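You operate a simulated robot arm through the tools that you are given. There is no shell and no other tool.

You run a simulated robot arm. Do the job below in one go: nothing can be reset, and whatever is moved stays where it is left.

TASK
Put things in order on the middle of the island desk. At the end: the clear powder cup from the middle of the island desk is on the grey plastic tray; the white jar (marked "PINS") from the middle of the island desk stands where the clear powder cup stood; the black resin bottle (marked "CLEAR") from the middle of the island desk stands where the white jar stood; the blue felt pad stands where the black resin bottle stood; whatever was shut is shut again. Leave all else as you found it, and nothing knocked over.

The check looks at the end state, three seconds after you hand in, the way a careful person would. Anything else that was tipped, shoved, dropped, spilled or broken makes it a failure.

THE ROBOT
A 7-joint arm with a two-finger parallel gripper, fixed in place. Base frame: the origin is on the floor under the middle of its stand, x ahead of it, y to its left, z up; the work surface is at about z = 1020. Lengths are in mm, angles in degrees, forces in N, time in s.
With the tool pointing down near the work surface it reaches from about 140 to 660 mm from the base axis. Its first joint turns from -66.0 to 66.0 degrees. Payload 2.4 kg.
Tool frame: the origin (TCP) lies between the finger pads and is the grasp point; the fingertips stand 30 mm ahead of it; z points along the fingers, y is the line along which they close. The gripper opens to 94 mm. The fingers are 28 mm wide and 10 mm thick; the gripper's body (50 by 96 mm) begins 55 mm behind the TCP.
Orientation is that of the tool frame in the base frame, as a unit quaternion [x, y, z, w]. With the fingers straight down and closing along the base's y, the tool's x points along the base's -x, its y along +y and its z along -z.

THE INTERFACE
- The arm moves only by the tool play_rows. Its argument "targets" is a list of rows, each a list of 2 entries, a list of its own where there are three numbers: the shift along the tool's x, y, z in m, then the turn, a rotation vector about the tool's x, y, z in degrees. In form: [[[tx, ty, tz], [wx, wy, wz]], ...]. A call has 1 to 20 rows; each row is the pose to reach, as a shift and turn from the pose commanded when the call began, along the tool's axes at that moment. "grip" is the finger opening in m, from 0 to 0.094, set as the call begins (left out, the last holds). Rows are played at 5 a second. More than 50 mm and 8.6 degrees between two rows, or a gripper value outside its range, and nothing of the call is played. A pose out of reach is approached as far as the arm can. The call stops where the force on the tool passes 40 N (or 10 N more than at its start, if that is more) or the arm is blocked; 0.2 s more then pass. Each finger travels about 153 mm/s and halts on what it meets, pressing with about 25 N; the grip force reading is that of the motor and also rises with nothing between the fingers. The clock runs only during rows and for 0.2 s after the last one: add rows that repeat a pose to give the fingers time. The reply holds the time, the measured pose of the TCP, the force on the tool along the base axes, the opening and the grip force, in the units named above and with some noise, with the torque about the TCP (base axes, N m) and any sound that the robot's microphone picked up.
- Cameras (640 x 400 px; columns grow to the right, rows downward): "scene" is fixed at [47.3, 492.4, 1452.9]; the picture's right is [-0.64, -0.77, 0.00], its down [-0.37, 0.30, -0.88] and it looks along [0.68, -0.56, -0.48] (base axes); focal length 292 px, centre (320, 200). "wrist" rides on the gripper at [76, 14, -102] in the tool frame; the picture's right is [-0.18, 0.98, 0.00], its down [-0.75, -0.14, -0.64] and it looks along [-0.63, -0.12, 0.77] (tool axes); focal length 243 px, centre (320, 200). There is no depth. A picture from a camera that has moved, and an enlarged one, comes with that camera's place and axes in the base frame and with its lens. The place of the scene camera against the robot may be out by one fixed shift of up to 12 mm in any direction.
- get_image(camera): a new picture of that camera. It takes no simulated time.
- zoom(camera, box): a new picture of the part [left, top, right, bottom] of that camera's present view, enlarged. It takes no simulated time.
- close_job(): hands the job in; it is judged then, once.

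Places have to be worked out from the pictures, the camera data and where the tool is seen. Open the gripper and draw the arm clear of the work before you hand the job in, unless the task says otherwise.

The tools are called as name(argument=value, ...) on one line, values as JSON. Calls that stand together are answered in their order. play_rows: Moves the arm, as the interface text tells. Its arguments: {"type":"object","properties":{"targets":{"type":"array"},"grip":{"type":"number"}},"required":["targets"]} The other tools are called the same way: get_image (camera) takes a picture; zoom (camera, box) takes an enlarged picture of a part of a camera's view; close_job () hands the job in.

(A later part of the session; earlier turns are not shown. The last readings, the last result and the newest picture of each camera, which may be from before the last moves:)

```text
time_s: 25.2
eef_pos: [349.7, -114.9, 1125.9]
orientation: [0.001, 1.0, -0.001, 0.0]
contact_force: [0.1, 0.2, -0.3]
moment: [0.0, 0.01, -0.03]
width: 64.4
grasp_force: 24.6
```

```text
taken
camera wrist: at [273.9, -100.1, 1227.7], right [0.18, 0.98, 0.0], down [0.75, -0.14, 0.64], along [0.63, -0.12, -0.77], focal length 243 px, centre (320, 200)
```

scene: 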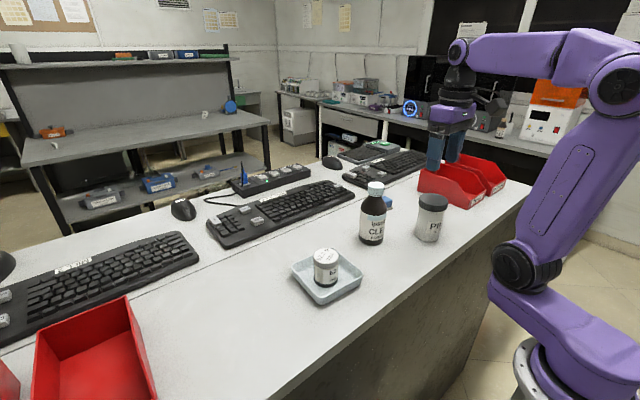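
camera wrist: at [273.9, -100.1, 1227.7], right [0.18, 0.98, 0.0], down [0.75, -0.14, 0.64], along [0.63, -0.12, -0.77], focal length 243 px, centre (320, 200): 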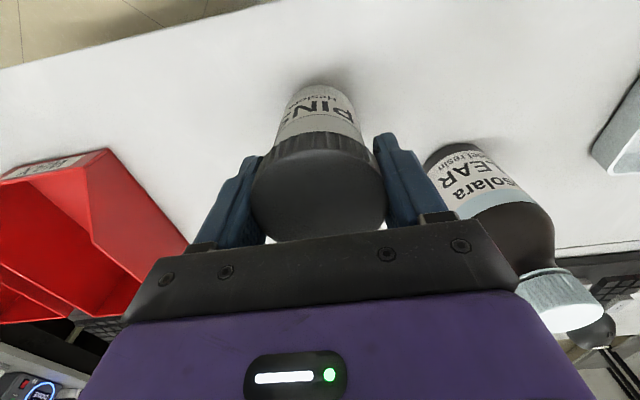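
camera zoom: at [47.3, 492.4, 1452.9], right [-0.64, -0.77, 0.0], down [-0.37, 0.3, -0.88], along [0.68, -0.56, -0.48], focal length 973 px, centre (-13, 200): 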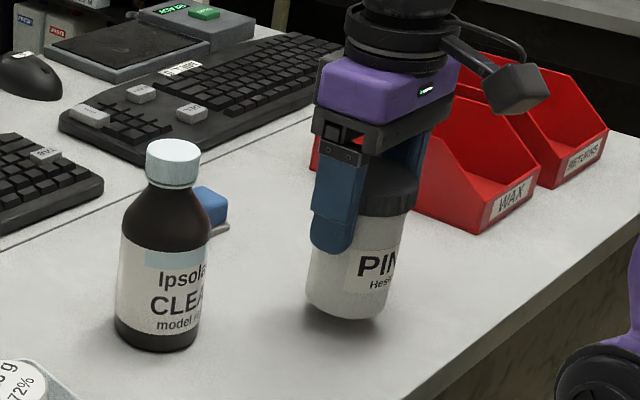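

The jar lifts with its lid on. Raising it well above the bottle's height and carrying it toward the cup's old spot (330, 325).

play_rows(targets=[[[0, 0, -0.02], [0, 0, 0]], [[0, 0, -0.05], [0, 0, 0]], [[0, 0, -0.085], [0, 0, 0]], [[0, 0, -0.12], [0, 0, 0]], [[0, 0, -0.145], [0, 0, 0]], [[0, 0, -0.15], [0, 0, 0]], [[0.001, 0.02, -0.15], [0, 0, 0]], [[0.003, 0.055, -0.15], [0, 0, 0]], [[0.005, 0.095, -0.15], [0, 0, 0]], [[0.007, 0.135, -0.15], [0, 0, 0]], [[0.009, 0.175, -0.15], [0, 0, 0]], [[0.009, 0.175, -0.15], [0, 0, 0]]])

get_image(camera="wrist")

zoom(camera="wrist", box=[380, 50, 480, 150])

get_image(camera="scene")

```text
time_s: 27.8
eef_pos: [341.2, 62.0, 1275.7]
orientation: [0.001, 1.0, 0.0, 0.0]
contact_force: [0.0, 0.3, 0.3]
moment: [-0.01, 0.01, -0.01]
width: 64.6
grasp_force: 24.9
```

```text
taken
camera wrist: at [264.6, 75.3, 1377.7], right [0.18, 0.98, 0.0], down [0.75, -0.14, 0.64], along [0.63, -0.12, -0.77], focal length 243 px, centre (320, 200)
```

wrist: 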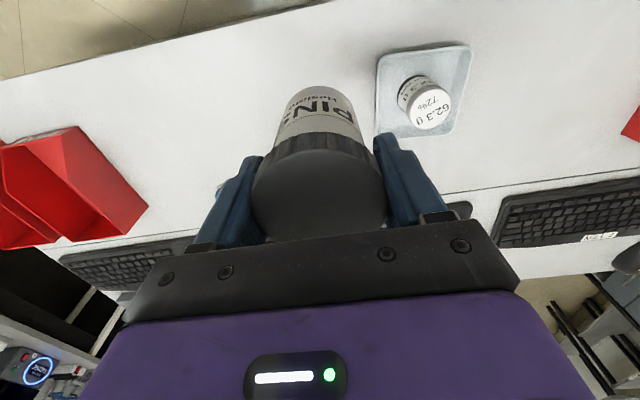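

```text
4.00 times, centred on (430, 100) of wrist
camera zoom: at [264.6, 75.3, 1377.7], right [0.18, 0.98, 0.0], down [0.75, -0.14, 0.64], along [0.63, -0.12, -0.77], focal length 970 px, centre (-120, 600)
```

zoom: 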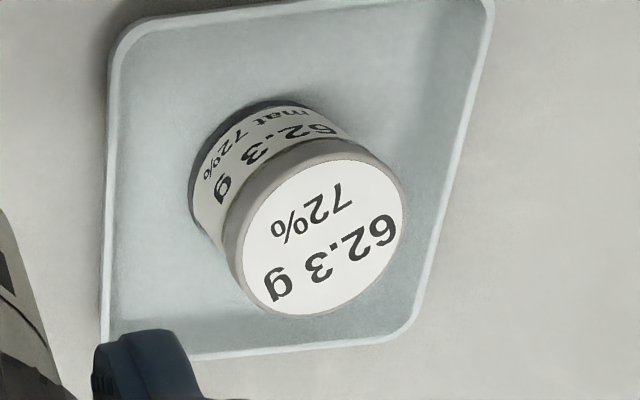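

```text
taken
```

scene: 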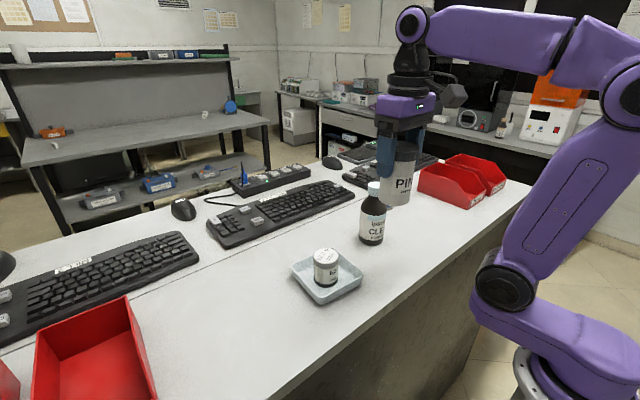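

The cup is well within the tray. Continuing to the cup's old spot with the jar held high.

play_rows(targets=[[[0.001, 0.02, 0], [0, 0, 0]], [[0.003, 0.06, 0], [0, 0, 0]], [[0.005, 0.1, 0], [0, 0, 0]], [[0.007, 0.14, 0], [0, 0, 0]], [[0.009, 0.18, 0], [0, 0, 0]], [[0.011, 0.22, 0], [0, 0, 0]], [[0.012, 0.25, 0], [0, 0, 0]], [[0.012, 0.264, 0], [0, 0, 0]], [[0.012, 0.264, 0], [0, 0, 0]], [[0.012, 0.264, 0.04], [0, 0, 0]], [[0.012, 0.264, 0.08], [0, 0, 0]], [[0.012, 0.264, 0.115], [0, 0, 0]], [[0.012, 0.264, 0.14], [0, 0, 0]], [[0.012, 0.264, 0.155], [0, 0, 0]], [[0.012, 0.264, 0.155], [0, 0, 0]]])

zoom(camera="scene", box=[250, 290, 320, 360])

get_image(camera="wrist")

get_image(camera="scene")

```text
time_s: 31.0
eef_pos: [328.3, 324.6, 1119.3]
orientation: [0.0, 1.0, 0.001, 0.0]
contact_force: [-0.7, 0.3, -0.8]
moment: [-0.02, -0.01, -0.02]
width: 64.6
grasp_force: 25.1
```

```text
5.71 times, centred on (285, 325) of scene
camera zoom: at [47.3, 492.4, 1452.9], right [-0.64, -0.77, 0.0], down [-0.37, 0.3, -0.88], along [0.68, -0.56, -0.48], focal length 1667 px, centre (520, -514)
```

zoom: 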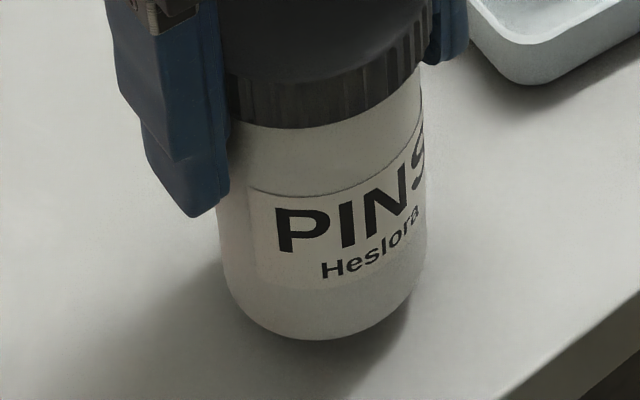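

```text
taken
camera wrist: at [252.8, 338.9, 1222.4], right [0.18, 0.98, 0.0], down [0.75, -0.14, 0.64], along [0.63, -0.12, -0.77], focal length 243 px, centre (320, 200)
```

wrist: 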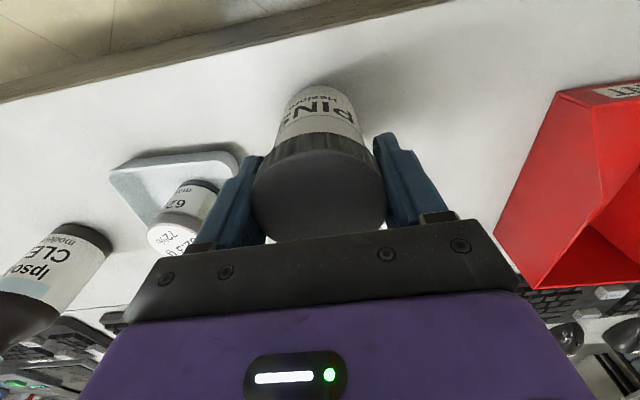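

```text
taken
```

scene: 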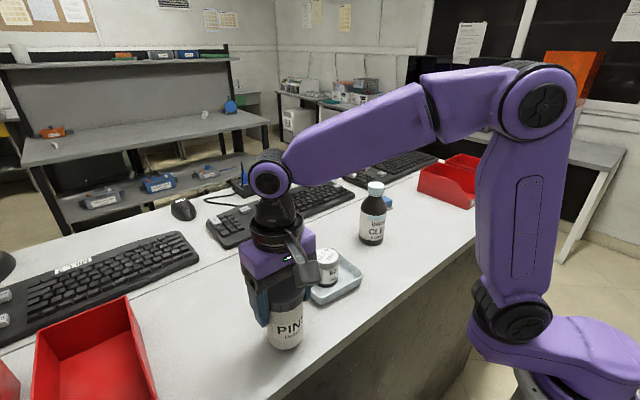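

Scene comparison puts the jar base within about 1 mm of the cup's old footprint. Lowering most of the remaining ~15 mm.

play_rows(targets=[[[0, 0, 0.004], [0, 0, 0]], [[0, 0, 0.008], [0, 0, 0]], [[0, 0, 0.012], [0, 0, 0]], [[0, 0, 0.0135], [0, 0, 0]], [[0, 0, 0.0135], [0, 0, 0]]])

zoom(camera="scene", box=[250, 290, 320, 360])

```text
time_s: 32.2
eef_pos: [328.3, 324.8, 1107.5]
orientation: [0.001, 1.0, -0.001, 0.0]
contact_force: [-0.4, -0.6, 0.2]
moment: [0.0, -0.04, -0.02]
width: 64.4
grasp_force: 25.1
```

```text
5.71 times, centred on (285, 325) of scene
camera zoom: at [47.3, 492.4, 1452.9], right [-0.64, -0.77, 0.0], down [-0.37, 0.3, -0.88], along [0.68, -0.56, -0.48], focal length 1667 px, centre (520, -514)
```

zoom: 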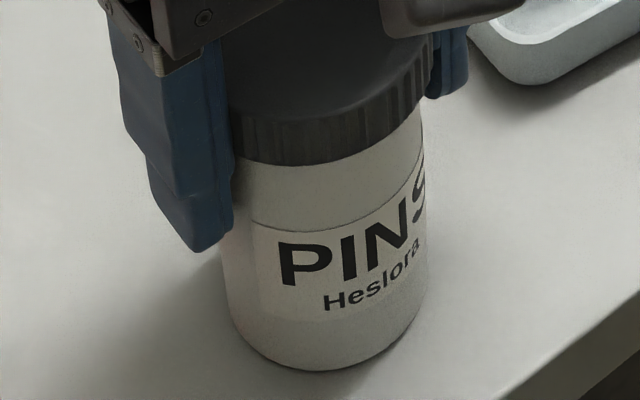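

The jar base agrees with the cup's old footprint within about 2 mm. I'll apply a small correction and lower until contact.

play_rows(targets=[[[-0.0008, -0.0012, 0], [0, 0, 0]], [[-0.0008, -0.0012, 0.001], [0, 0, 0]], [[-0.0008, -0.0012, 0.001], [0, 0, 0]]])

play_rows(targets=[[[0, 0, 0.001], [0, 0, 0]], [[0, 0, 0.001], [0, 0, 0]]])

```text
time_s: 33.0
eef_pos: [329.6, 324.2, 1105.9]
orientation: [0.0, 1.0, 0.0, 0.001]
contact_force: [-1.0, 0.8, 5.9]
moment: [0.2, 0.06, 0.03]
width: 64.4
grasp_force: 25.0
```

```text
time_s: 33.6
eef_pos: [329.5, 322.8, 1105.4]
orientation: [0.001, 1.0, 0.001, 0.001]
contact_force: [-1.6, -0.9, 18.2]
moment: [0.04, 0.05, 0.01]
width: 64.2
grasp_force: 25.8
```

The jar is firmly on the desk (18 N). Backing off 1 mm to relieve the press, then opening.

play_rows(targets=[[[0, 0, -0.001], [0, 0, 0]], [[0, 0, -0.001], [0, 0, 0]]])

play_rows(targets=[[[0, 0, 0], [0, 0, 0]], [[0, 0, 0], [0, 0, 0]], [[0, 0, 0], [0, 0, 0]]], grip=0.09)

zoom(camera="scene", box=[250, 290, 320, 360])

get_image(camera="wrist")

```text
time_s: 34.2
eef_pos: [330.1, 324.1, 1106.5]
orientation: [0.0, 1.0, 0.0, 0.0]
contact_force: [1.1, 1.3, 9.6]
moment: [0.2, -0.16, 0.02]
width: 64.5
grasp_force: 24.8
```

```text
time_s: 35.0
eef_pos: [329.6, 324.1, 1106.5]
orientation: [0.0, 1.0, -0.001, 0.0]
contact_force: [0.2, -0.1, -0.1]
moment: [0.0, -0.01, 0.01]
width: 90.1
grasp_force: 0.0
```

```text
5.71 times, centred on (285, 325) of scene
camera zoom: at [47.3, 492.4, 1452.9], right [-0.64, -0.77, 0.0], down [-0.37, 0.3, -0.88], along [0.68, -0.56, -0.48], focal length 1667 px, centre (520, -514)
```

zoom: 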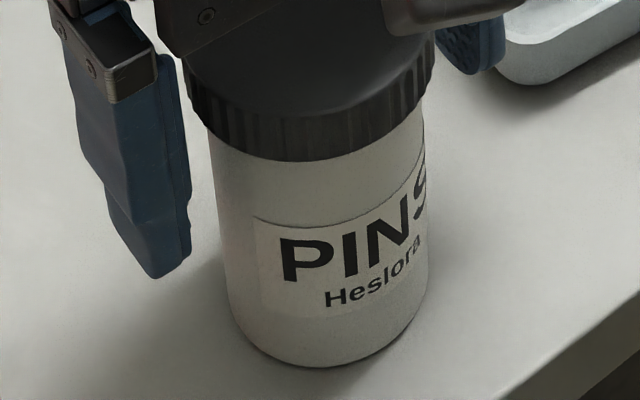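

```text
taken
camera wrist: at [254.1, 337.8, 1207.9], right [0.18, 0.98, 0.0], down [0.75, -0.14, 0.64], along [0.63, -0.12, -0.77], focal length 243 px, centre (320, 200)
```

wrist: 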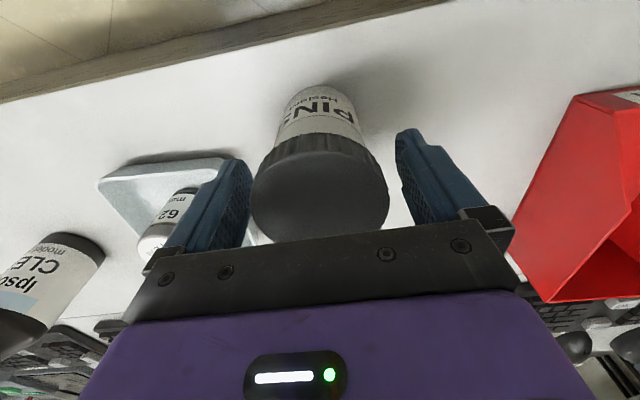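

The jar stands centred on the cup's old footprint. Lifting clear and moving above the bottle at about (431, 5).

play_rows(targets=[[[0, 0, -0.02], [0, 0, 0]], [[0, 0, -0.055], [0, 0, 0]], [[0, 0, -0.095], [0, 0, 0]], [[0, 0, -0.135], [0, 0, 0]], [[0, 0, -0.1635], [0, 0, 0]], [[-0.012, -0.04, -0.1635], [0, 0, 0]], [[-0.025, -0.08, -0.1635], [0, 0, 0]], [[-0.038, -0.12, -0.1635], [0, 0, 0]], [[-0.051, -0.16, -0.1635], [0, 0, 0]], [[-0.063, -0.2, -0.1635], [0, 0, 0]], [[-0.076, -0.24, -0.1635], [0, 0, 0]], [[-0.089, -0.28, -0.1635], [0, 0, 0]], [[-0.1011, -0.3196, -0.1635], [0, 0, 0]], [[-0.1011, -0.3196, -0.1635], [0, 0, 0]], [[-0.1011, -0.3196, -0.1635], [0, 0, 0]]], grip=0.094)

get_image(camera="wrist")

zoom(camera="wrist", box=[260, 40, 380, 150])

get_image(camera="scene")

```text
time_s: 38.2
eef_pos: [430.0, 4.5, 1269.1]
orientation: [0.0, 1.0, 0.001, -0.001]
contact_force: [1.1, -0.4, 0.0]
moment: [-0.02, 0.0, 0.0]
width: 94.0
grasp_force: 0.1
```

```text
taken
camera wrist: at [354.4, 18.0, 1371.2], right [0.18, 0.98, 0.0], down [0.75, -0.14, 0.64], along [0.63, -0.12, -0.77], focal length 243 px, centre (320, 200)
```

wrist: 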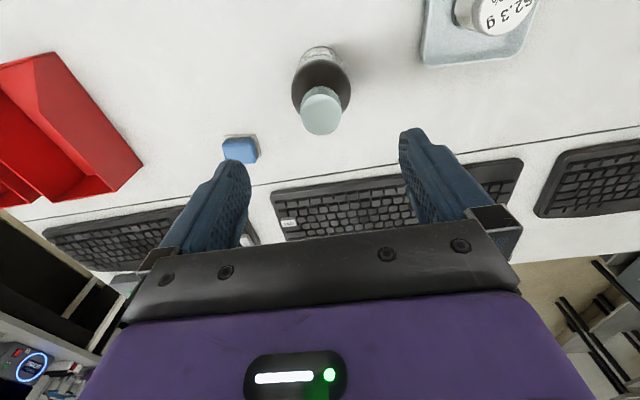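

```text
3.64 times, centred on (320, 95) of wrist
camera zoom: at [354.4, 18.0, 1371.2], right [0.18, 0.98, 0.0], down [0.75, -0.14, 0.64], along [0.63, -0.12, -0.77], focal length 882 px, centre (320, 582)
```

zoom: 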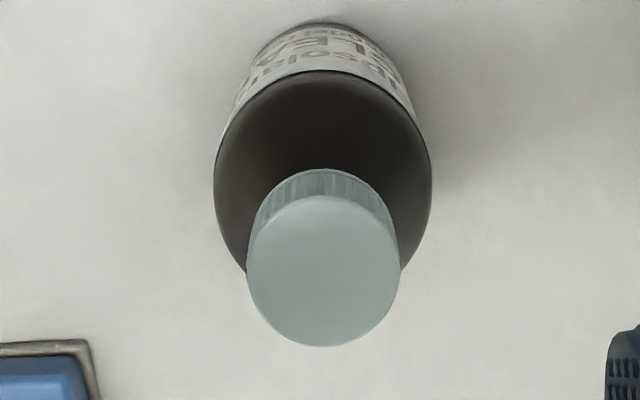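

```text
taken
```

scene: 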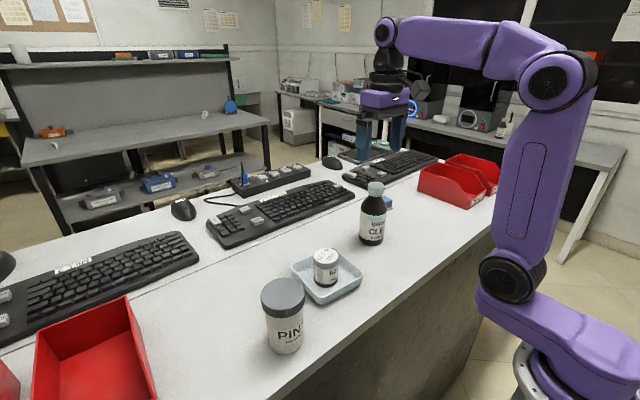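

The bottle's cap is on the tool axis: bottle at about (430.5, 5.3), cap top around z 1167. Descending with open fingers to z≈1130, then I'll check how the fingertips sit against the shoulder.

play_rows(targets=[[[0, 0.0007, 0.03], [0, 0, 0]], [[0, 0.0007, 0.06], [0, 0, 0]], [[0, 0.0007, 0.09], [0, 0, 0]], [[0, 0.0007, 0.12], [0, 0, 0]], [[0, 0.0007, 0.14], [0, 0, 0]], [[0, 0.0007, 0.14], [0, 0, 0]]])

zoom(camera="scene", box=[310, 140, 440, 250])

get_image(camera="wrist")

```text
time_s: 39.6
eef_pos: [431.2, 5.1, 1129.9]
orientation: [0.0, 1.0, 0.0, 0.0]
contact_force: [0.5, -0.9, 0.3]
moment: [-0.02, 0.0, 0.04]
width: 93.8
grasp_force: 0.1
```

```text
3.64 times, centred on (375, 195) of scene
camera zoom: at [47.3, 492.4, 1452.9], right [-0.64, -0.77, 0.0], down [-0.37, 0.3, -0.88], along [0.68, -0.56, -0.48], focal length 1061 px, centre (120, 218)
```

zoom: 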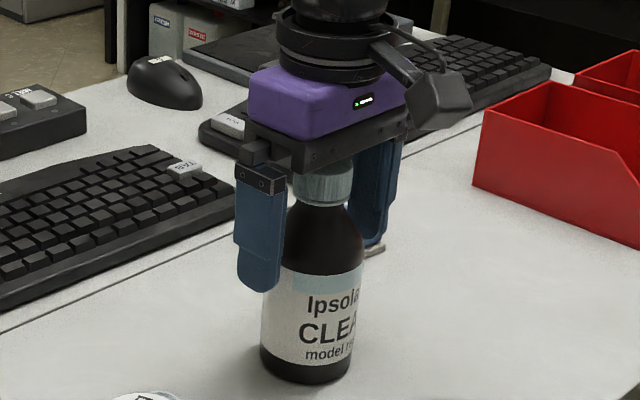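

```text
taken
camera wrist: at [354.4, 19.7, 1231.2], right [0.18, 0.98, 0.0], down [0.75, -0.14, 0.64], along [0.63, -0.12, -0.77], focal length 243 px, centre (320, 200)
```

wrist: 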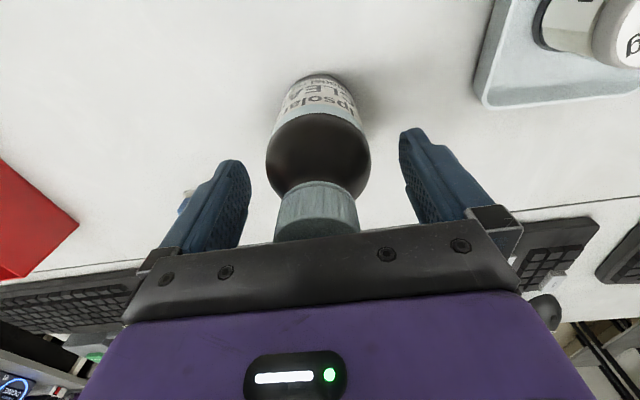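

The fingertips now just straddle the shoulder edge. Going 8 mm lower to have more of the cylindrical wall, watching the force for any touch on the cap.

play_rows(targets=[[[0, 0, 0.002], [0, 0, 0]], [[0, 0, 0.004], [0, 0, 0]], [[0, 0, 0.006], [0, 0, 0]], [[0, 0, 0.008], [0, 0, 0]], [[0, 0, 0.008], [0, 0, 0]]])

zoom(camera="scene", box=[345, 160, 405, 210])

zoom(camera="wrist", box=[240, 60, 400, 250])

```text
time_s: 40.8
eef_pos: [431.7, 5.7, 1121.9]
orientation: [0.0, 1.0, 0.001, 0.001]
contact_force: [1.1, 0.1, -0.1]
moment: [-0.01, 0.04, 0.01]
width: 93.9
grasp_force: 0.2
```

```text
8.00 times, centred on (375, 185) of scene
camera zoom: at [47.3, 492.4, 1452.9], right [-0.64, -0.77, 0.0], down [-0.37, 0.3, -0.88], along [0.68, -0.56, -0.48], focal length 2334 px, centre (-120, 320)
```

zoom: 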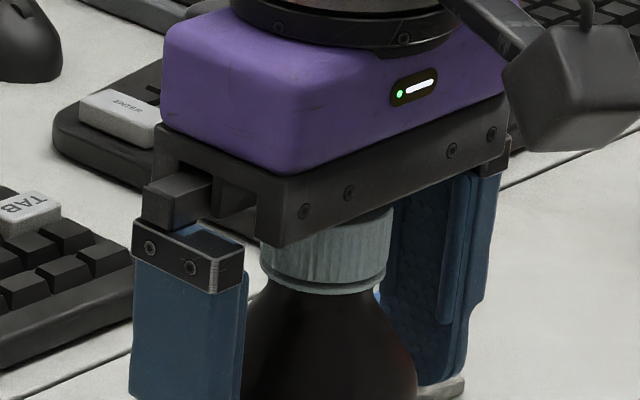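

```text
2.11 times, centred on (320, 155) of wrist
camera zoom: at [354.8, 18.9, 1223.9], right [0.18, 0.98, 0.0], down [0.75, -0.14, 0.64], along [0.63, -0.12, -0.77], focal length 511 px, centre (320, 295)
```

zoom: 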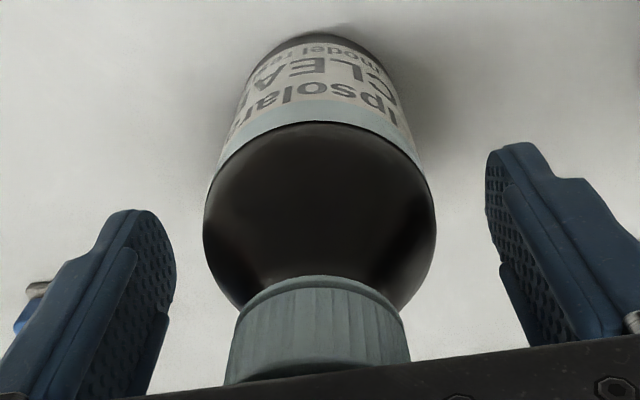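

Fingertips reach about 72 mm above the desk while the cylinder wall extends to about 88 mm, and the cap is clear of the hand. Closing on the bottle's body.

play_rows(targets=[[[0, 0, 0], [0, 0, 0]], [[0, 0, 0], [0, 0, 0]], [[0, 0, 0], [0, 0, 0]], [[0, 0, 0], [0, 0, 0]]], grip=0.045)

zoom(camera="scene", box=[310, 140, 440, 250])

zoom(camera="wrist", box=[240, 60, 400, 250])

```text
time_s: 41.8
eef_pos: [431.3, 4.4, 1123.5]
orientation: [0.001, 1.0, 0.0, 0.0]
contact_force: [0.4, 0.0, 0.1]
moment: [-0.01, -0.02, 0.04]
width: 60.6
grasp_force: 25.2
```

```text
3.64 times, centred on (375, 195) of scene
camera zoom: at [47.3, 492.4, 1452.9], right [-0.64, -0.77, 0.0], down [-0.37, 0.3, -0.88], along [0.68, -0.56, -0.48], focal length 1061 px, centre (120, 218)
```

zoom: 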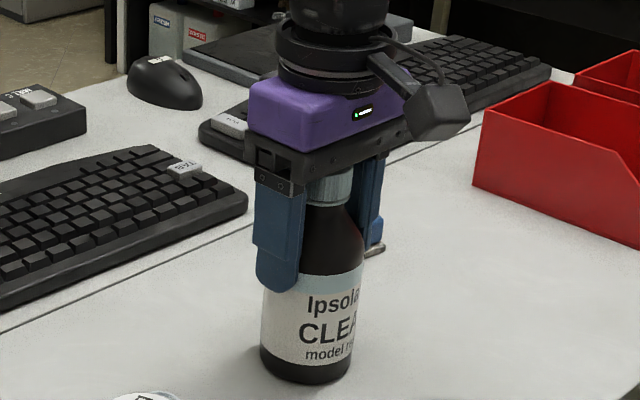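

```text
2.11 times, centred on (320, 155) of wrist
camera zoom: at [354.8, 18.9, 1223.9], right [0.18, 0.98, 0.0], down [0.75, -0.14, 0.64], along [0.63, -0.12, -0.77], focal length 511 px, centre (320, 295)
```

zoom: 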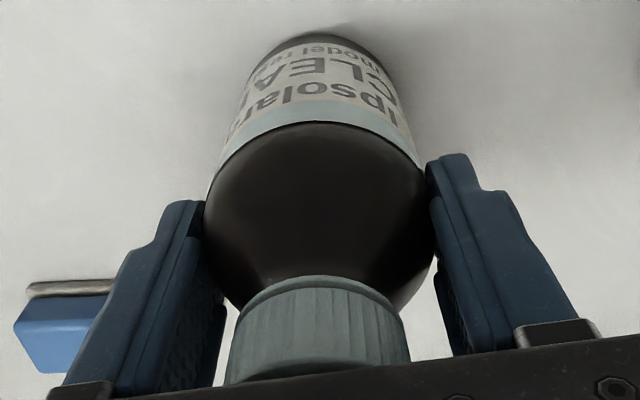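

Gripped at 60.6 mm on the cylinder wall. Lifting gently 15 mm and checking for slip.

play_rows(targets=[[[0, 0, -0.002], [0, 0, 0]], [[0, 0, -0.005], [0, 0, 0]], [[0, 0, -0.01], [0, 0, 0]], [[0, 0, -0.015], [0, 0, 0]], [[0, 0, -0.015], [0, 0, 0]]])

zoom(camera="scene", box=[310, 140, 440, 250])

zoom(camera="wrist", box=[240, 60, 400, 250])

```text
time_s: 43.0
eef_pos: [431.4, 5.0, 1137.4]
orientation: [-0.001, 1.0, 0.0, 0.0]
contact_force: [0.2, 0.6, -3.6]
moment: [0.03, 0.01, 0.02]
width: 60.3
grasp_force: 24.7
```

```text
3.64 times, centred on (375, 195) of scene
camera zoom: at [47.3, 492.4, 1452.9], right [-0.64, -0.77, 0.0], down [-0.37, 0.3, -0.88], along [0.68, -0.56, -0.48], focal length 1061 px, centre (120, 218)
```

zoom: 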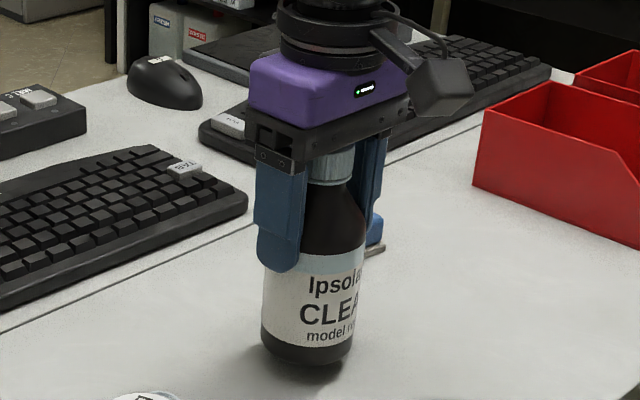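

```text
2.11 times, centred on (320, 155) of wrist
camera zoom: at [355.7, 18.5, 1238.0], right [0.18, 0.98, 0.0], down [0.75, -0.14, 0.64], along [0.63, -0.12, -0.77], focal length 511 px, centre (320, 295)
```

zoom: 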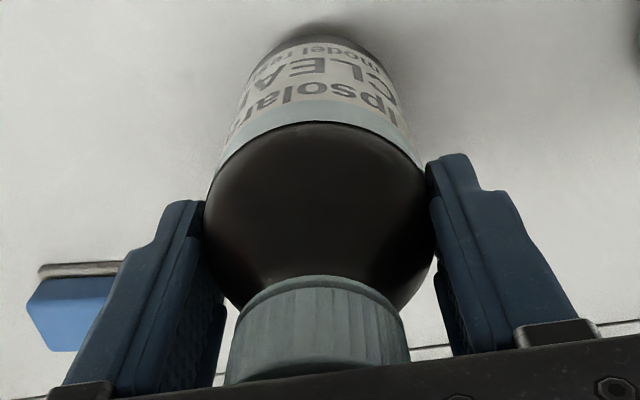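

No slip; the bottle weighs about 370 g. Raising a bit more and moving it smoothly to the jar's old spot (350, -113.6).

play_rows(targets=[[[0, 0, -0.01], [0, 0, 0]], [[0, 0, -0.02], [0, 0, 0]], [[0.005, -0.008, -0.03], [0, 0, 0]], [[0.015, -0.022, -0.03], [0, 0, 0]], [[0.03, -0.044, -0.03], [0, 0, 0]], [[0.045, -0.066, -0.03], [0, 0, 0]], [[0.06, -0.088, -0.03], [0, 0, 0]], [[0.072, -0.106, -0.03], [0, 0, 0]], [[0.079, -0.116, -0.03], [0, 0, 0]], [[0.0807, -0.1189, -0.03], [0, 0, 0]], [[0.0807, -0.1189, -0.03], [0, 0, 0]], [[0.0807, -0.1189, -0.018], [0, 0, 0]], [[0.0807, -0.1189, -0.005], [0, 0, 0]], [[0.0807, -0.1189, 0.005], [0, 0, 0]], [[0.0807, -0.1189, 0.005], [0, 0, 0]]])

zoom(camera="scene", box=[340, 160, 460, 260])

get_image(camera="wrist")

```text
time_s: 46.2
eef_pos: [351.9, -115.0, 1132.3]
orientation: [0.0, 1.0, 0.0, 0.0]
contact_force: [-0.2, 0.7, -3.1]
moment: [-0.04, 0.03, 0.02]
width: 60.6
grasp_force: 25.7
```

```text
4.00 times, centred on (400, 210) of scene
camera zoom: at [47.3, 492.4, 1452.9], right [-0.64, -0.77, 0.0], down [-0.37, 0.3, -0.88], along [0.68, -0.56, -0.48], focal length 1167 px, centre (0, 160)
```

zoom: 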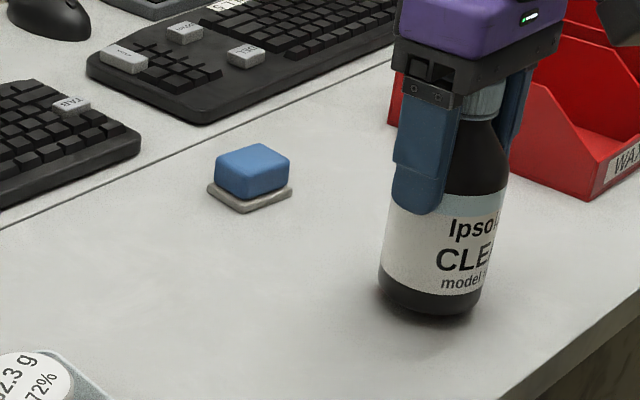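

```text
taken
camera wrist: at [274.5, -101.2, 1233.4], right [0.18, 0.98, 0.0], down [0.75, -0.14, 0.64], along [0.63, -0.12, -0.77], focal length 243 px, centre (320, 200)
```

wrist: 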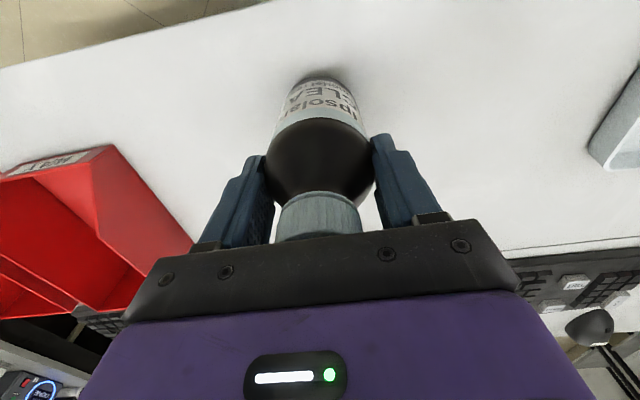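

Scene comparison shows the bottle's base is within about 1 mm of the jar's old base once lowered. Lowering 8 mm, then by single millimetres.

play_rows(targets=[[[0, 0, 0.002], [0, 0, 0]], [[0, 0, 0.004], [0, 0, 0]], [[0, 0, 0.006], [0, 0, 0]], [[0, 0, 0.008], [0, 0, 0]], [[0, 0, 0.008], [0, 0, 0]]])

play_rows(targets=[[[0, 0, 0.001], [0, 0, 0]], [[0, 0, 0.001], [0, 0, 0]]])

zoom(camera="scene", box=[340, 160, 460, 260])

```text
time_s: 47.4
eef_pos: [350.4, -113.9, 1123.9]
orientation: [0.001, 1.0, 0.0, 0.001]
contact_force: [-0.3, 1.1, -4.2]
moment: [0.01, 0.01, -0.01]
width: 60.4
grasp_force: 25.4
```

```text
time_s: 48.0
eef_pos: [350.0, -113.1, 1123.0]
orientation: [0.0, 1.0, 0.0, 0.001]
contact_force: [0.1, -0.3, -3.4]
moment: [0.01, 0.03, -0.02]
width: 60.4
grasp_force: 24.5
```

```text
4.00 times, centred on (400, 210) of scene
camera zoom: at [47.3, 492.4, 1452.9], right [-0.64, -0.77, 0.0], down [-0.37, 0.3, -0.88], along [0.68, -0.56, -0.48], focal length 1167 px, centre (0, 160)
```

zoom: 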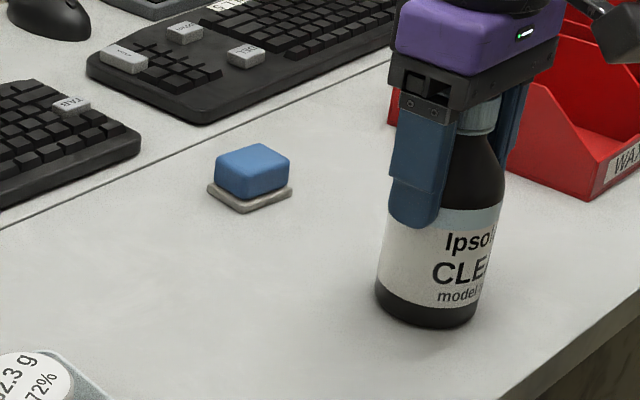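

Position matches the jar's old footprint; about 1 mm remains. Lowering to contact.

play_rows(targets=[[[0, 0, 0.001], [0, 0, 0]], [[0, 0, 0.001], [0, 0, 0]]])

```text
time_s: 48.6
eef_pos: [350.0, -113.0, 1122.9]
orientation: [0.0, 1.0, 0.0, 0.0]
contact_force: [-1.1, 1.3, 10.4]
moment: [0.17, 0.45, -0.04]
width: 60.6
grasp_force: 25.2
```

Contact at +10 N. Opening the fingers to release the bottle.

play_rows(targets=[[[0, 0, -0.0003], [0, 0, 0]], [[0, 0, -0.0003], [0, 0, 0]], [[0, 0, -0.0003], [0, 0, 0]], [[0, 0, -0.0003], [0, 0, 0]]], grip=0.09)

zoom(camera="scene", box=[340, 160, 460, 260])

get_image(camera="wrist")

```text
time_s: 49.6
eef_pos: [350.2, -114.1, 1120.8]
orientation: [0.0, 1.0, -0.001, 0.0]
contact_force: [0.4, 0.5, -0.1]
moment: [-0.03, 0.01, -0.02]
width: 90.0
grasp_force: 0.1
```

```text
4.00 times, centred on (400, 210) of scene
camera zoom: at [47.3, 492.4, 1452.9], right [-0.64, -0.77, 0.0], down [-0.37, 0.3, -0.88], along [0.68, -0.56, -0.48], focal length 1167 px, centre (0, 160)
```

zoom: 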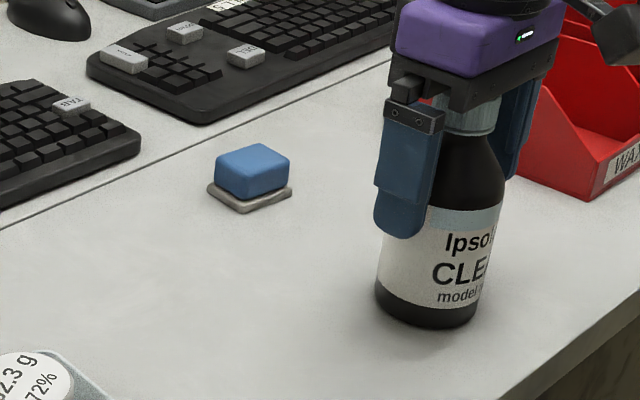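

```text
taken
camera wrist: at [274.1, -100.0, 1223.5], right [0.18, 0.98, 0.0], down [0.75, -0.14, 0.64], along [0.63, -0.12, -0.77], focal length 243 px, centre (320, 200)
```

wrist: 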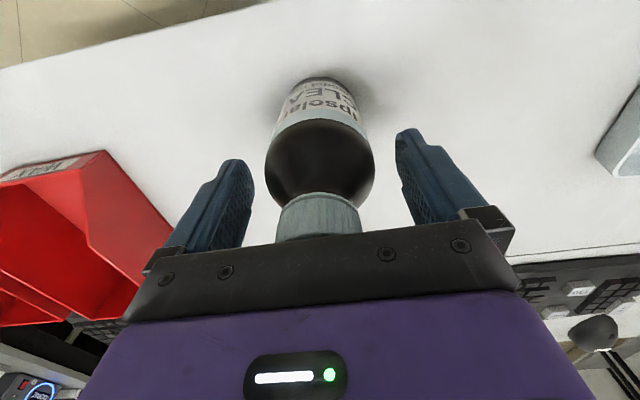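

The bottle stands upright on the jar's old spot. Lifting straight up, then moving over the pad near (509, -133) with an 8° yaw to match it.

play_rows(targets=[[[0, 0, -0.02], [0, 0, 0]], [[0, 0, -0.06], [0, 0, 0]], [[0, 0, -0.1], [0, 0, 0]], [[0, 0, -0.14], [0, 0, 0]], [[0, 0, -0.15], [0, 0, 0]], [[-0.03, -0.004, -0.15], [0, 0, 0]], [[-0.065, -0.008, -0.15], [0, 0, 0]], [[-0.1, -0.012, -0.15], [0, 0, 0]], [[-0.135, -0.016, -0.15], [0, 0, 4]], [[-0.1587, -0.0199, -0.15], [0, 0, 8]], [[-0.1587, -0.0199, -0.125], [0, 0, 8]], [[-0.1587, -0.0199, -0.1027], [0, 0, 8]], [[-0.1587, -0.0199, -0.1027], [0, 0, 8]], [[-0.1587, -0.0199, -0.1027], [0, 0, 8]]], grip=0.08)

get_image(camera="wrist")

zoom(camera="wrist", box=[260, 60, 380, 150])

get_image(camera="scene")

```text
time_s: 52.6
eef_pos: [509.3, -134.6, 1224.4]
orientation: [0.07, 0.998, 0.0, -0.001]
contact_force: [-0.2, -0.3, -0.3]
moment: [0.0, -0.02, 0.02]
width: 80.2
grasp_force: 0.0
```

```text
taken
camera wrist: at [435.6, -109.6, 1325.9], right [0.32, 0.95, 0.0], down [0.73, -0.25, 0.64], along [0.61, -0.21, -0.77], focal length 243 px, centre (320, 200)
```

wrist: 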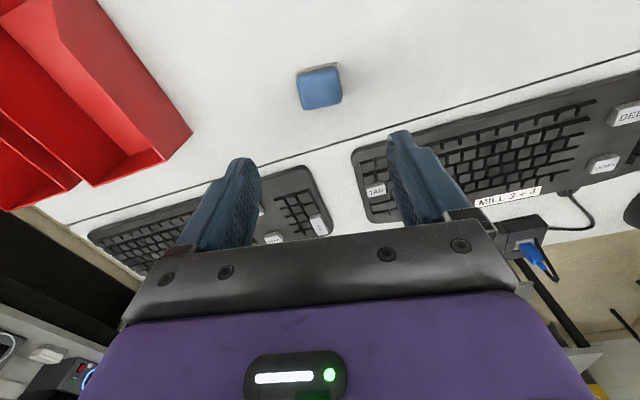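

```text
4.44 times, centred on (320, 105) of wrist
camera zoom: at [435.6, -109.6, 1325.9], right [0.32, 0.95, 0.0], down [0.73, -0.25, 0.64], along [0.61, -0.21, -0.77], focal length 1078 px, centre (320, 622)
```

zoom: 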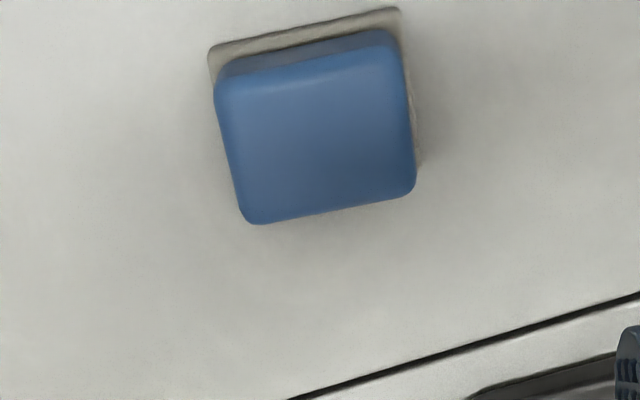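

```text
taken
```

scene: 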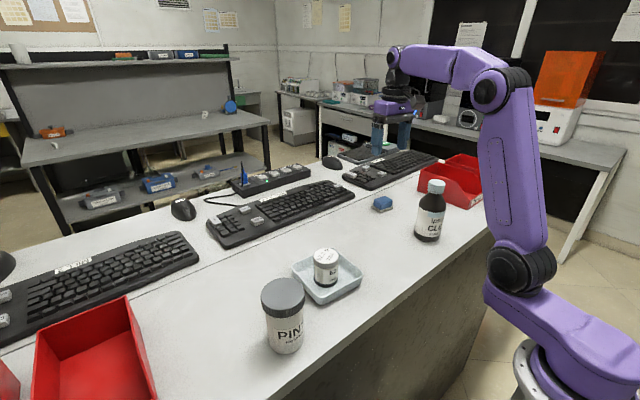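

The pad is centred on the tool axis and aligned within about 1° of the 8° yaw. Descending to z≈1061, with fingertips about 6 mm above its base flange.

play_rows(targets=[[[0, 0, 0.03], [0, 0, 0]], [[0, 0, 0.065], [0, 0, 0]], [[0, 0, 0.1], [0, 0, 0]], [[0, 0, 0.13], [0, 0, 0]], [[0, 0, 0.15], [0, 0, 0]], [[0, 0, 0.16], [0, 0, 0]], [[0, 0, 0.164], [0, 0, 0]], [[0, 0, 0.164], [0, 0, 0]]], grip=0.08)

get_image(camera="wrist")

zoom(camera="scene", box=[340, 160, 460, 260])

get_image(camera="scene")

```text
time_s: 54.4
eef_pos: [508.5, -134.5, 1060.7]
orientation: [0.069, 0.998, 0.0, 0.0]
contact_force: [-0.5, -0.9, -0.6]
moment: [-0.01, -0.03, 0.01]
width: 80.1
grasp_force: 0.0
```

```text
taken
camera wrist: at [435.1, -109.4, 1162.3], right [0.32, 0.95, 0.0], down [0.73, -0.25, 0.64], along [0.61, -0.21, -0.77], focal length 243 px, centre (320, 200)
```

wrist: 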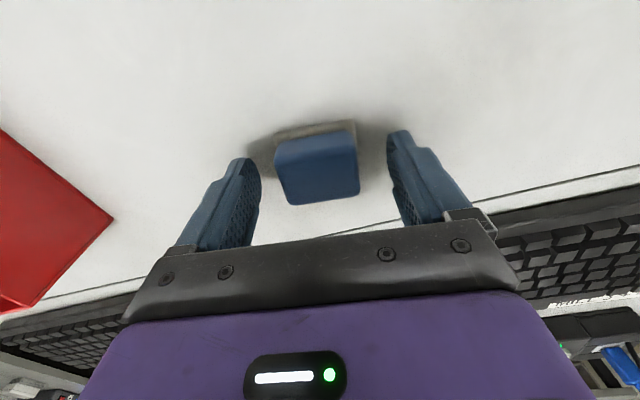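

```text
4.00 times, centred on (400, 210) of scene
camera zoom: at [47.3, 492.4, 1452.9], right [-0.64, -0.77, 0.0], down [-0.37, 0.3, -0.88], along [0.68, -0.56, -0.48], focal length 1167 px, centre (0, 160)
```

zoom: 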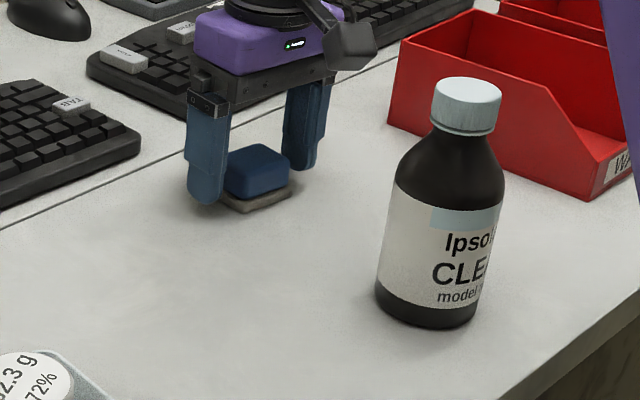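

```text
taken
```

scene: 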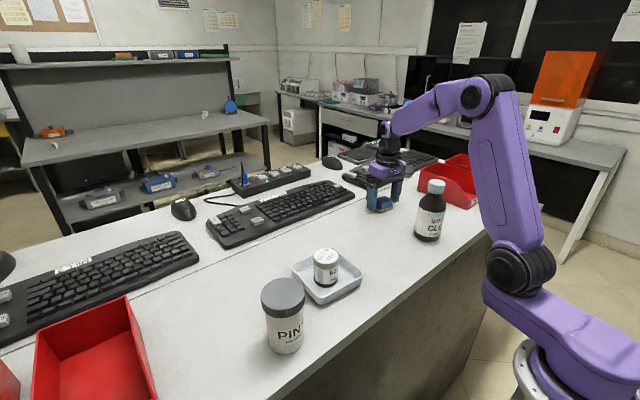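

The pad sits centred between the fingers. Closing on the blue block.

play_rows(targets=[[[0, 0, 0], [0, 0, 0]], [[0, 0, 0], [0, 0, 0]], [[0, 0, 0], [0, 0, 0]], [[0, 0, 0], [0, 0, 0]]], grip=0.03)

zoom(camera="scene", box=[350, 160, 420, 220])

zoom(camera="wrist", box=[240, 100, 400, 230])

```text
time_s: 55.4
eef_pos: [507.8, -134.5, 1060.2]
orientation: [0.07, 0.998, -0.001, 0.0]
contact_force: [0.5, -1.2, -0.2]
moment: [0.01, 0.04, 0.0]
width: 44.5
grasp_force: 25.0
```

```text
6.67 times, centred on (385, 190) of scene
camera zoom: at [47.3, 492.4, 1452.9], right [-0.64, -0.77, 0.0], down [-0.37, 0.3, -0.88], along [0.68, -0.56, -0.48], focal length 1945 px, centre (-113, 267)
```

zoom: 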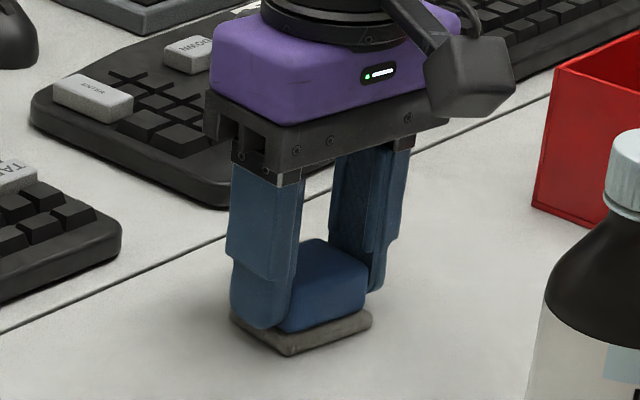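

```text
3.08 times, centred on (320, 165) of wrist
camera zoom: at [435.1, -109.5, 1162.5], right [0.32, 0.95, 0.0], down [0.73, -0.25, 0.64], along [0.61, -0.21, -0.77], focal length 746 px, centre (320, 308)
```

zoom: 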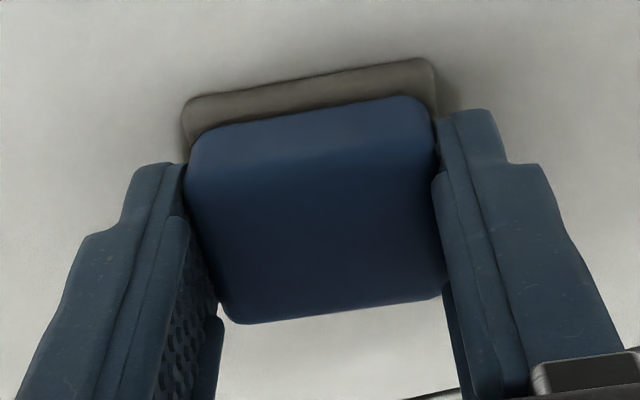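

Gripped at 44.5 mm with its alignment kept. Lifting 60 mm and checking the pad comes up as one piece.

play_rows(targets=[[[0, 0, -0.004], [0, 0, 0]], [[0, 0, -0.012], [0, 0, 0]], [[0, 0, -0.025], [0, 0, 0]], [[0, 0, -0.045], [0, 0, 0]], [[0, 0, -0.06], [0, 0, 0]], [[0, 0, -0.06], [0, 0, 0]]])

zoom(camera="scene", box=[340, 140, 440, 220])

get_image(camera="wrist")

```text
time_s: 56.8
eef_pos: [507.7, -135.6, 1120.4]
orientation: [0.07, 0.998, 0.0, 0.0]
contact_force: [1.3, 0.0, -0.2]
moment: [-0.03, 0.03, 0.02]
width: 44.7
grasp_force: 25.6
```

```text
5.00 times, centred on (390, 180) of scene
camera zoom: at [47.3, 492.4, 1452.9], right [-0.64, -0.77, 0.0], down [-0.37, 0.3, -0.88], along [0.68, -0.56, -0.48], focal length 1459 px, centre (-30, 300)
```

zoom: 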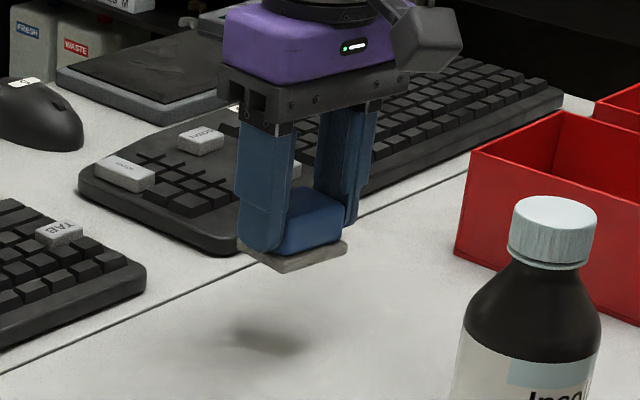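

```text
taken
camera wrist: at [435.1, -110.3, 1222.5], right [0.32, 0.95, 0.0], down [0.73, -0.25, 0.64], along [0.61, -0.21, -0.77], focal length 243 px, centre (320, 200)
```

wrist: 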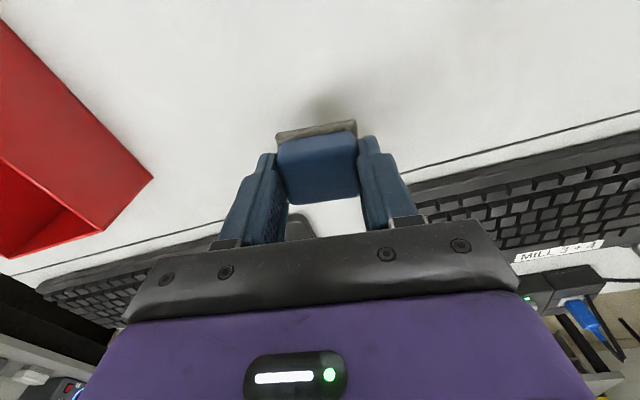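

The pad came up whole. Carrying it at this height to the bottle's old spot (430.6, 5.3), then down to about 10 mm above the desk for comparison.

play_rows(targets=[[[0.01, 0.013, 0], [0, 0, 0]], [[0.03, 0.039, 0], [0, 0, 0]], [[0.05, 0.0655, 0], [0, 0, 0]], [[0.07, 0.0915, 0], [0, 0, 0]], [[0.088, 0.115, 0], [0, 0, 0]], [[0.097, 0.1265, 0], [0, 0, 0]], [[0.097, 0.1265, 0.02], [0, 0, 0]], [[0.097, 0.1265, 0.04], [0, 0, 0]], [[0.097, 0.1265, 0.05], [0, 0, 0]], [[0.097, 0.1265, 0.05], [0, 0, 0]]])

zoom(camera="scene", box=[340, 160, 460, 260])

get_image(camera="wrist")

```text
time_s: 59.0
eef_pos: [431.1, 3.1, 1070.2]
orientation: [0.071, 0.997, 0.0, 0.0]
contact_force: [0.0, 0.4, -0.5]
moment: [0.01, -0.01, -0.02]
width: 45.0
grasp_force: 24.7
```

```text
4.00 times, centred on (400, 210) of scene
camera zoom: at [47.3, 492.4, 1452.9], right [-0.64, -0.77, 0.0], down [-0.37, 0.3, -0.88], along [0.68, -0.56, -0.48], focal length 1167 px, centre (0, 160)
```

zoom: 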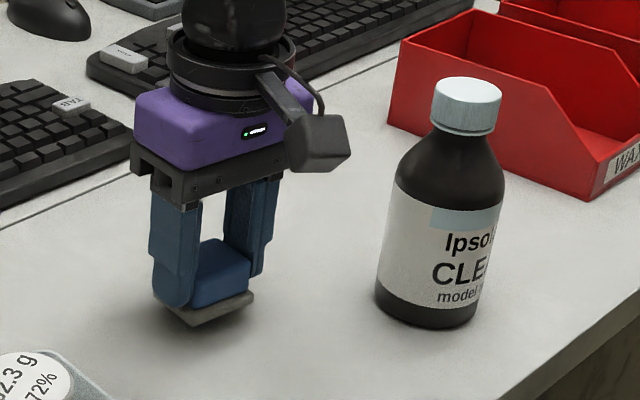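

```text
taken
camera wrist: at [356.9, 28.4, 1172.3], right [0.32, 0.95, 0.0], down [0.73, -0.25, 0.64], along [0.61, -0.21, -0.77], focal length 243 px, centre (320, 200)
```

wrist: 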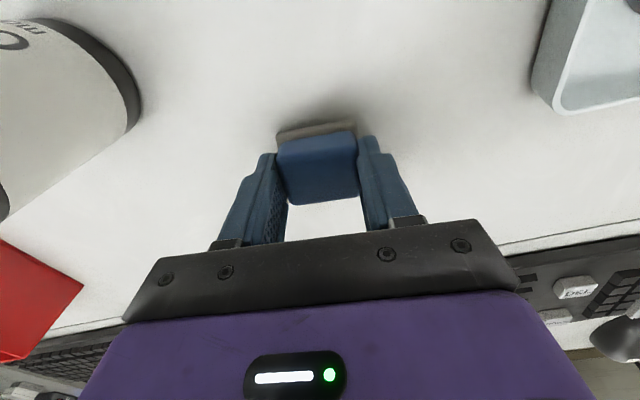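

The pad hovers about 10 mm above the bottle's old spot. Lowering most of the way before a finer scene comparison.

play_rows(targets=[[[0, 0, 0.003], [0, 0, 0]], [[0, 0, 0.006], [0, 0, 0]], [[0, 0, 0.008], [0, 0, 0]], [[0, 0, 0.008], [0, 0, 0]]])

zoom(camera="scene", box=[340, 160, 460, 260])

zoom(camera="scene", box=[350, 210, 400, 250])

```text
time_s: 60.0
eef_pos: [430.6, 4.3, 1063.1]
orientation: [0.07, 0.998, 0.0, -0.001]
contact_force: [0.1, 0.5, -0.3]
moment: [0.02, 0.01, 0.02]
width: 44.7
grasp_force: 24.4
```

```text
4.00 times, centred on (400, 210) of scene
camera zoom: at [47.3, 492.4, 1452.9], right [-0.64, -0.77, 0.0], down [-0.37, 0.3, -0.88], along [0.68, -0.56, -0.48], focal length 1167 px, centre (0, 160)
```

zoom: 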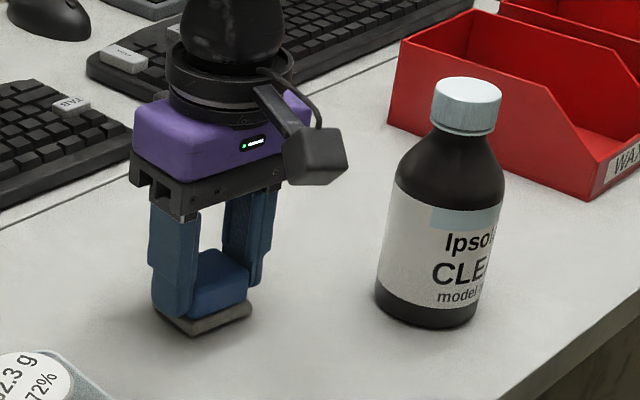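

```text
10.00 times, centred on (375, 230) of scene
camera zoom: at [47.3, 492.4, 1452.9], right [-0.64, -0.77, 0.0], down [-0.37, 0.3, -0.88], along [0.68, -0.56, -0.48], focal length 2918 px, centre (-230, -100)
```

zoom: 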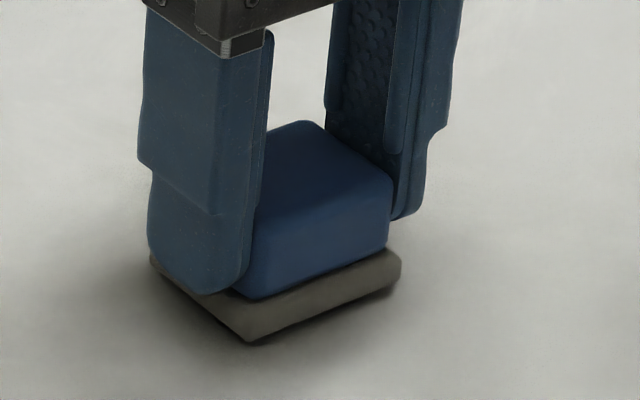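

The pad's base centre agrees with the bottle's old base within about 2–3 mm. Applying a 1 mm nudge and lowering to contact.

play_rows(targets=[[[0.0009, -0.0011, 0], [0, 0, 0]], [[0.0009, -0.0011, 0.001], [0, 0, 0]], [[0.0009, -0.0011, 0.0015], [0, 0, 0]], [[0.0009, -0.0011, 0.0015], [0, 0, 0]]])

play_rows(targets=[[[0, 0, 0.001], [0, 0, 0]], [[0, 0, 0.001], [0, 0, 0]]])

```text
time_s: 61.0
eef_pos: [428.2, 3.8, 1061.8]
orientation: [0.07, 0.998, 0.0, -0.001]
contact_force: [-0.4, 0.6, -0.7]
moment: [0.01, 0.0, -0.02]
width: 44.8
grasp_force: 24.8
```

```text
time_s: 61.6
eef_pos: [429.3, 3.5, 1060.6]
orientation: [0.07, 0.998, 0.0, 0.001]
contact_force: [-0.6, 0.6, 4.1]
moment: [-0.02, 0.03, -0.01]
width: 44.6
grasp_force: 25.3
```

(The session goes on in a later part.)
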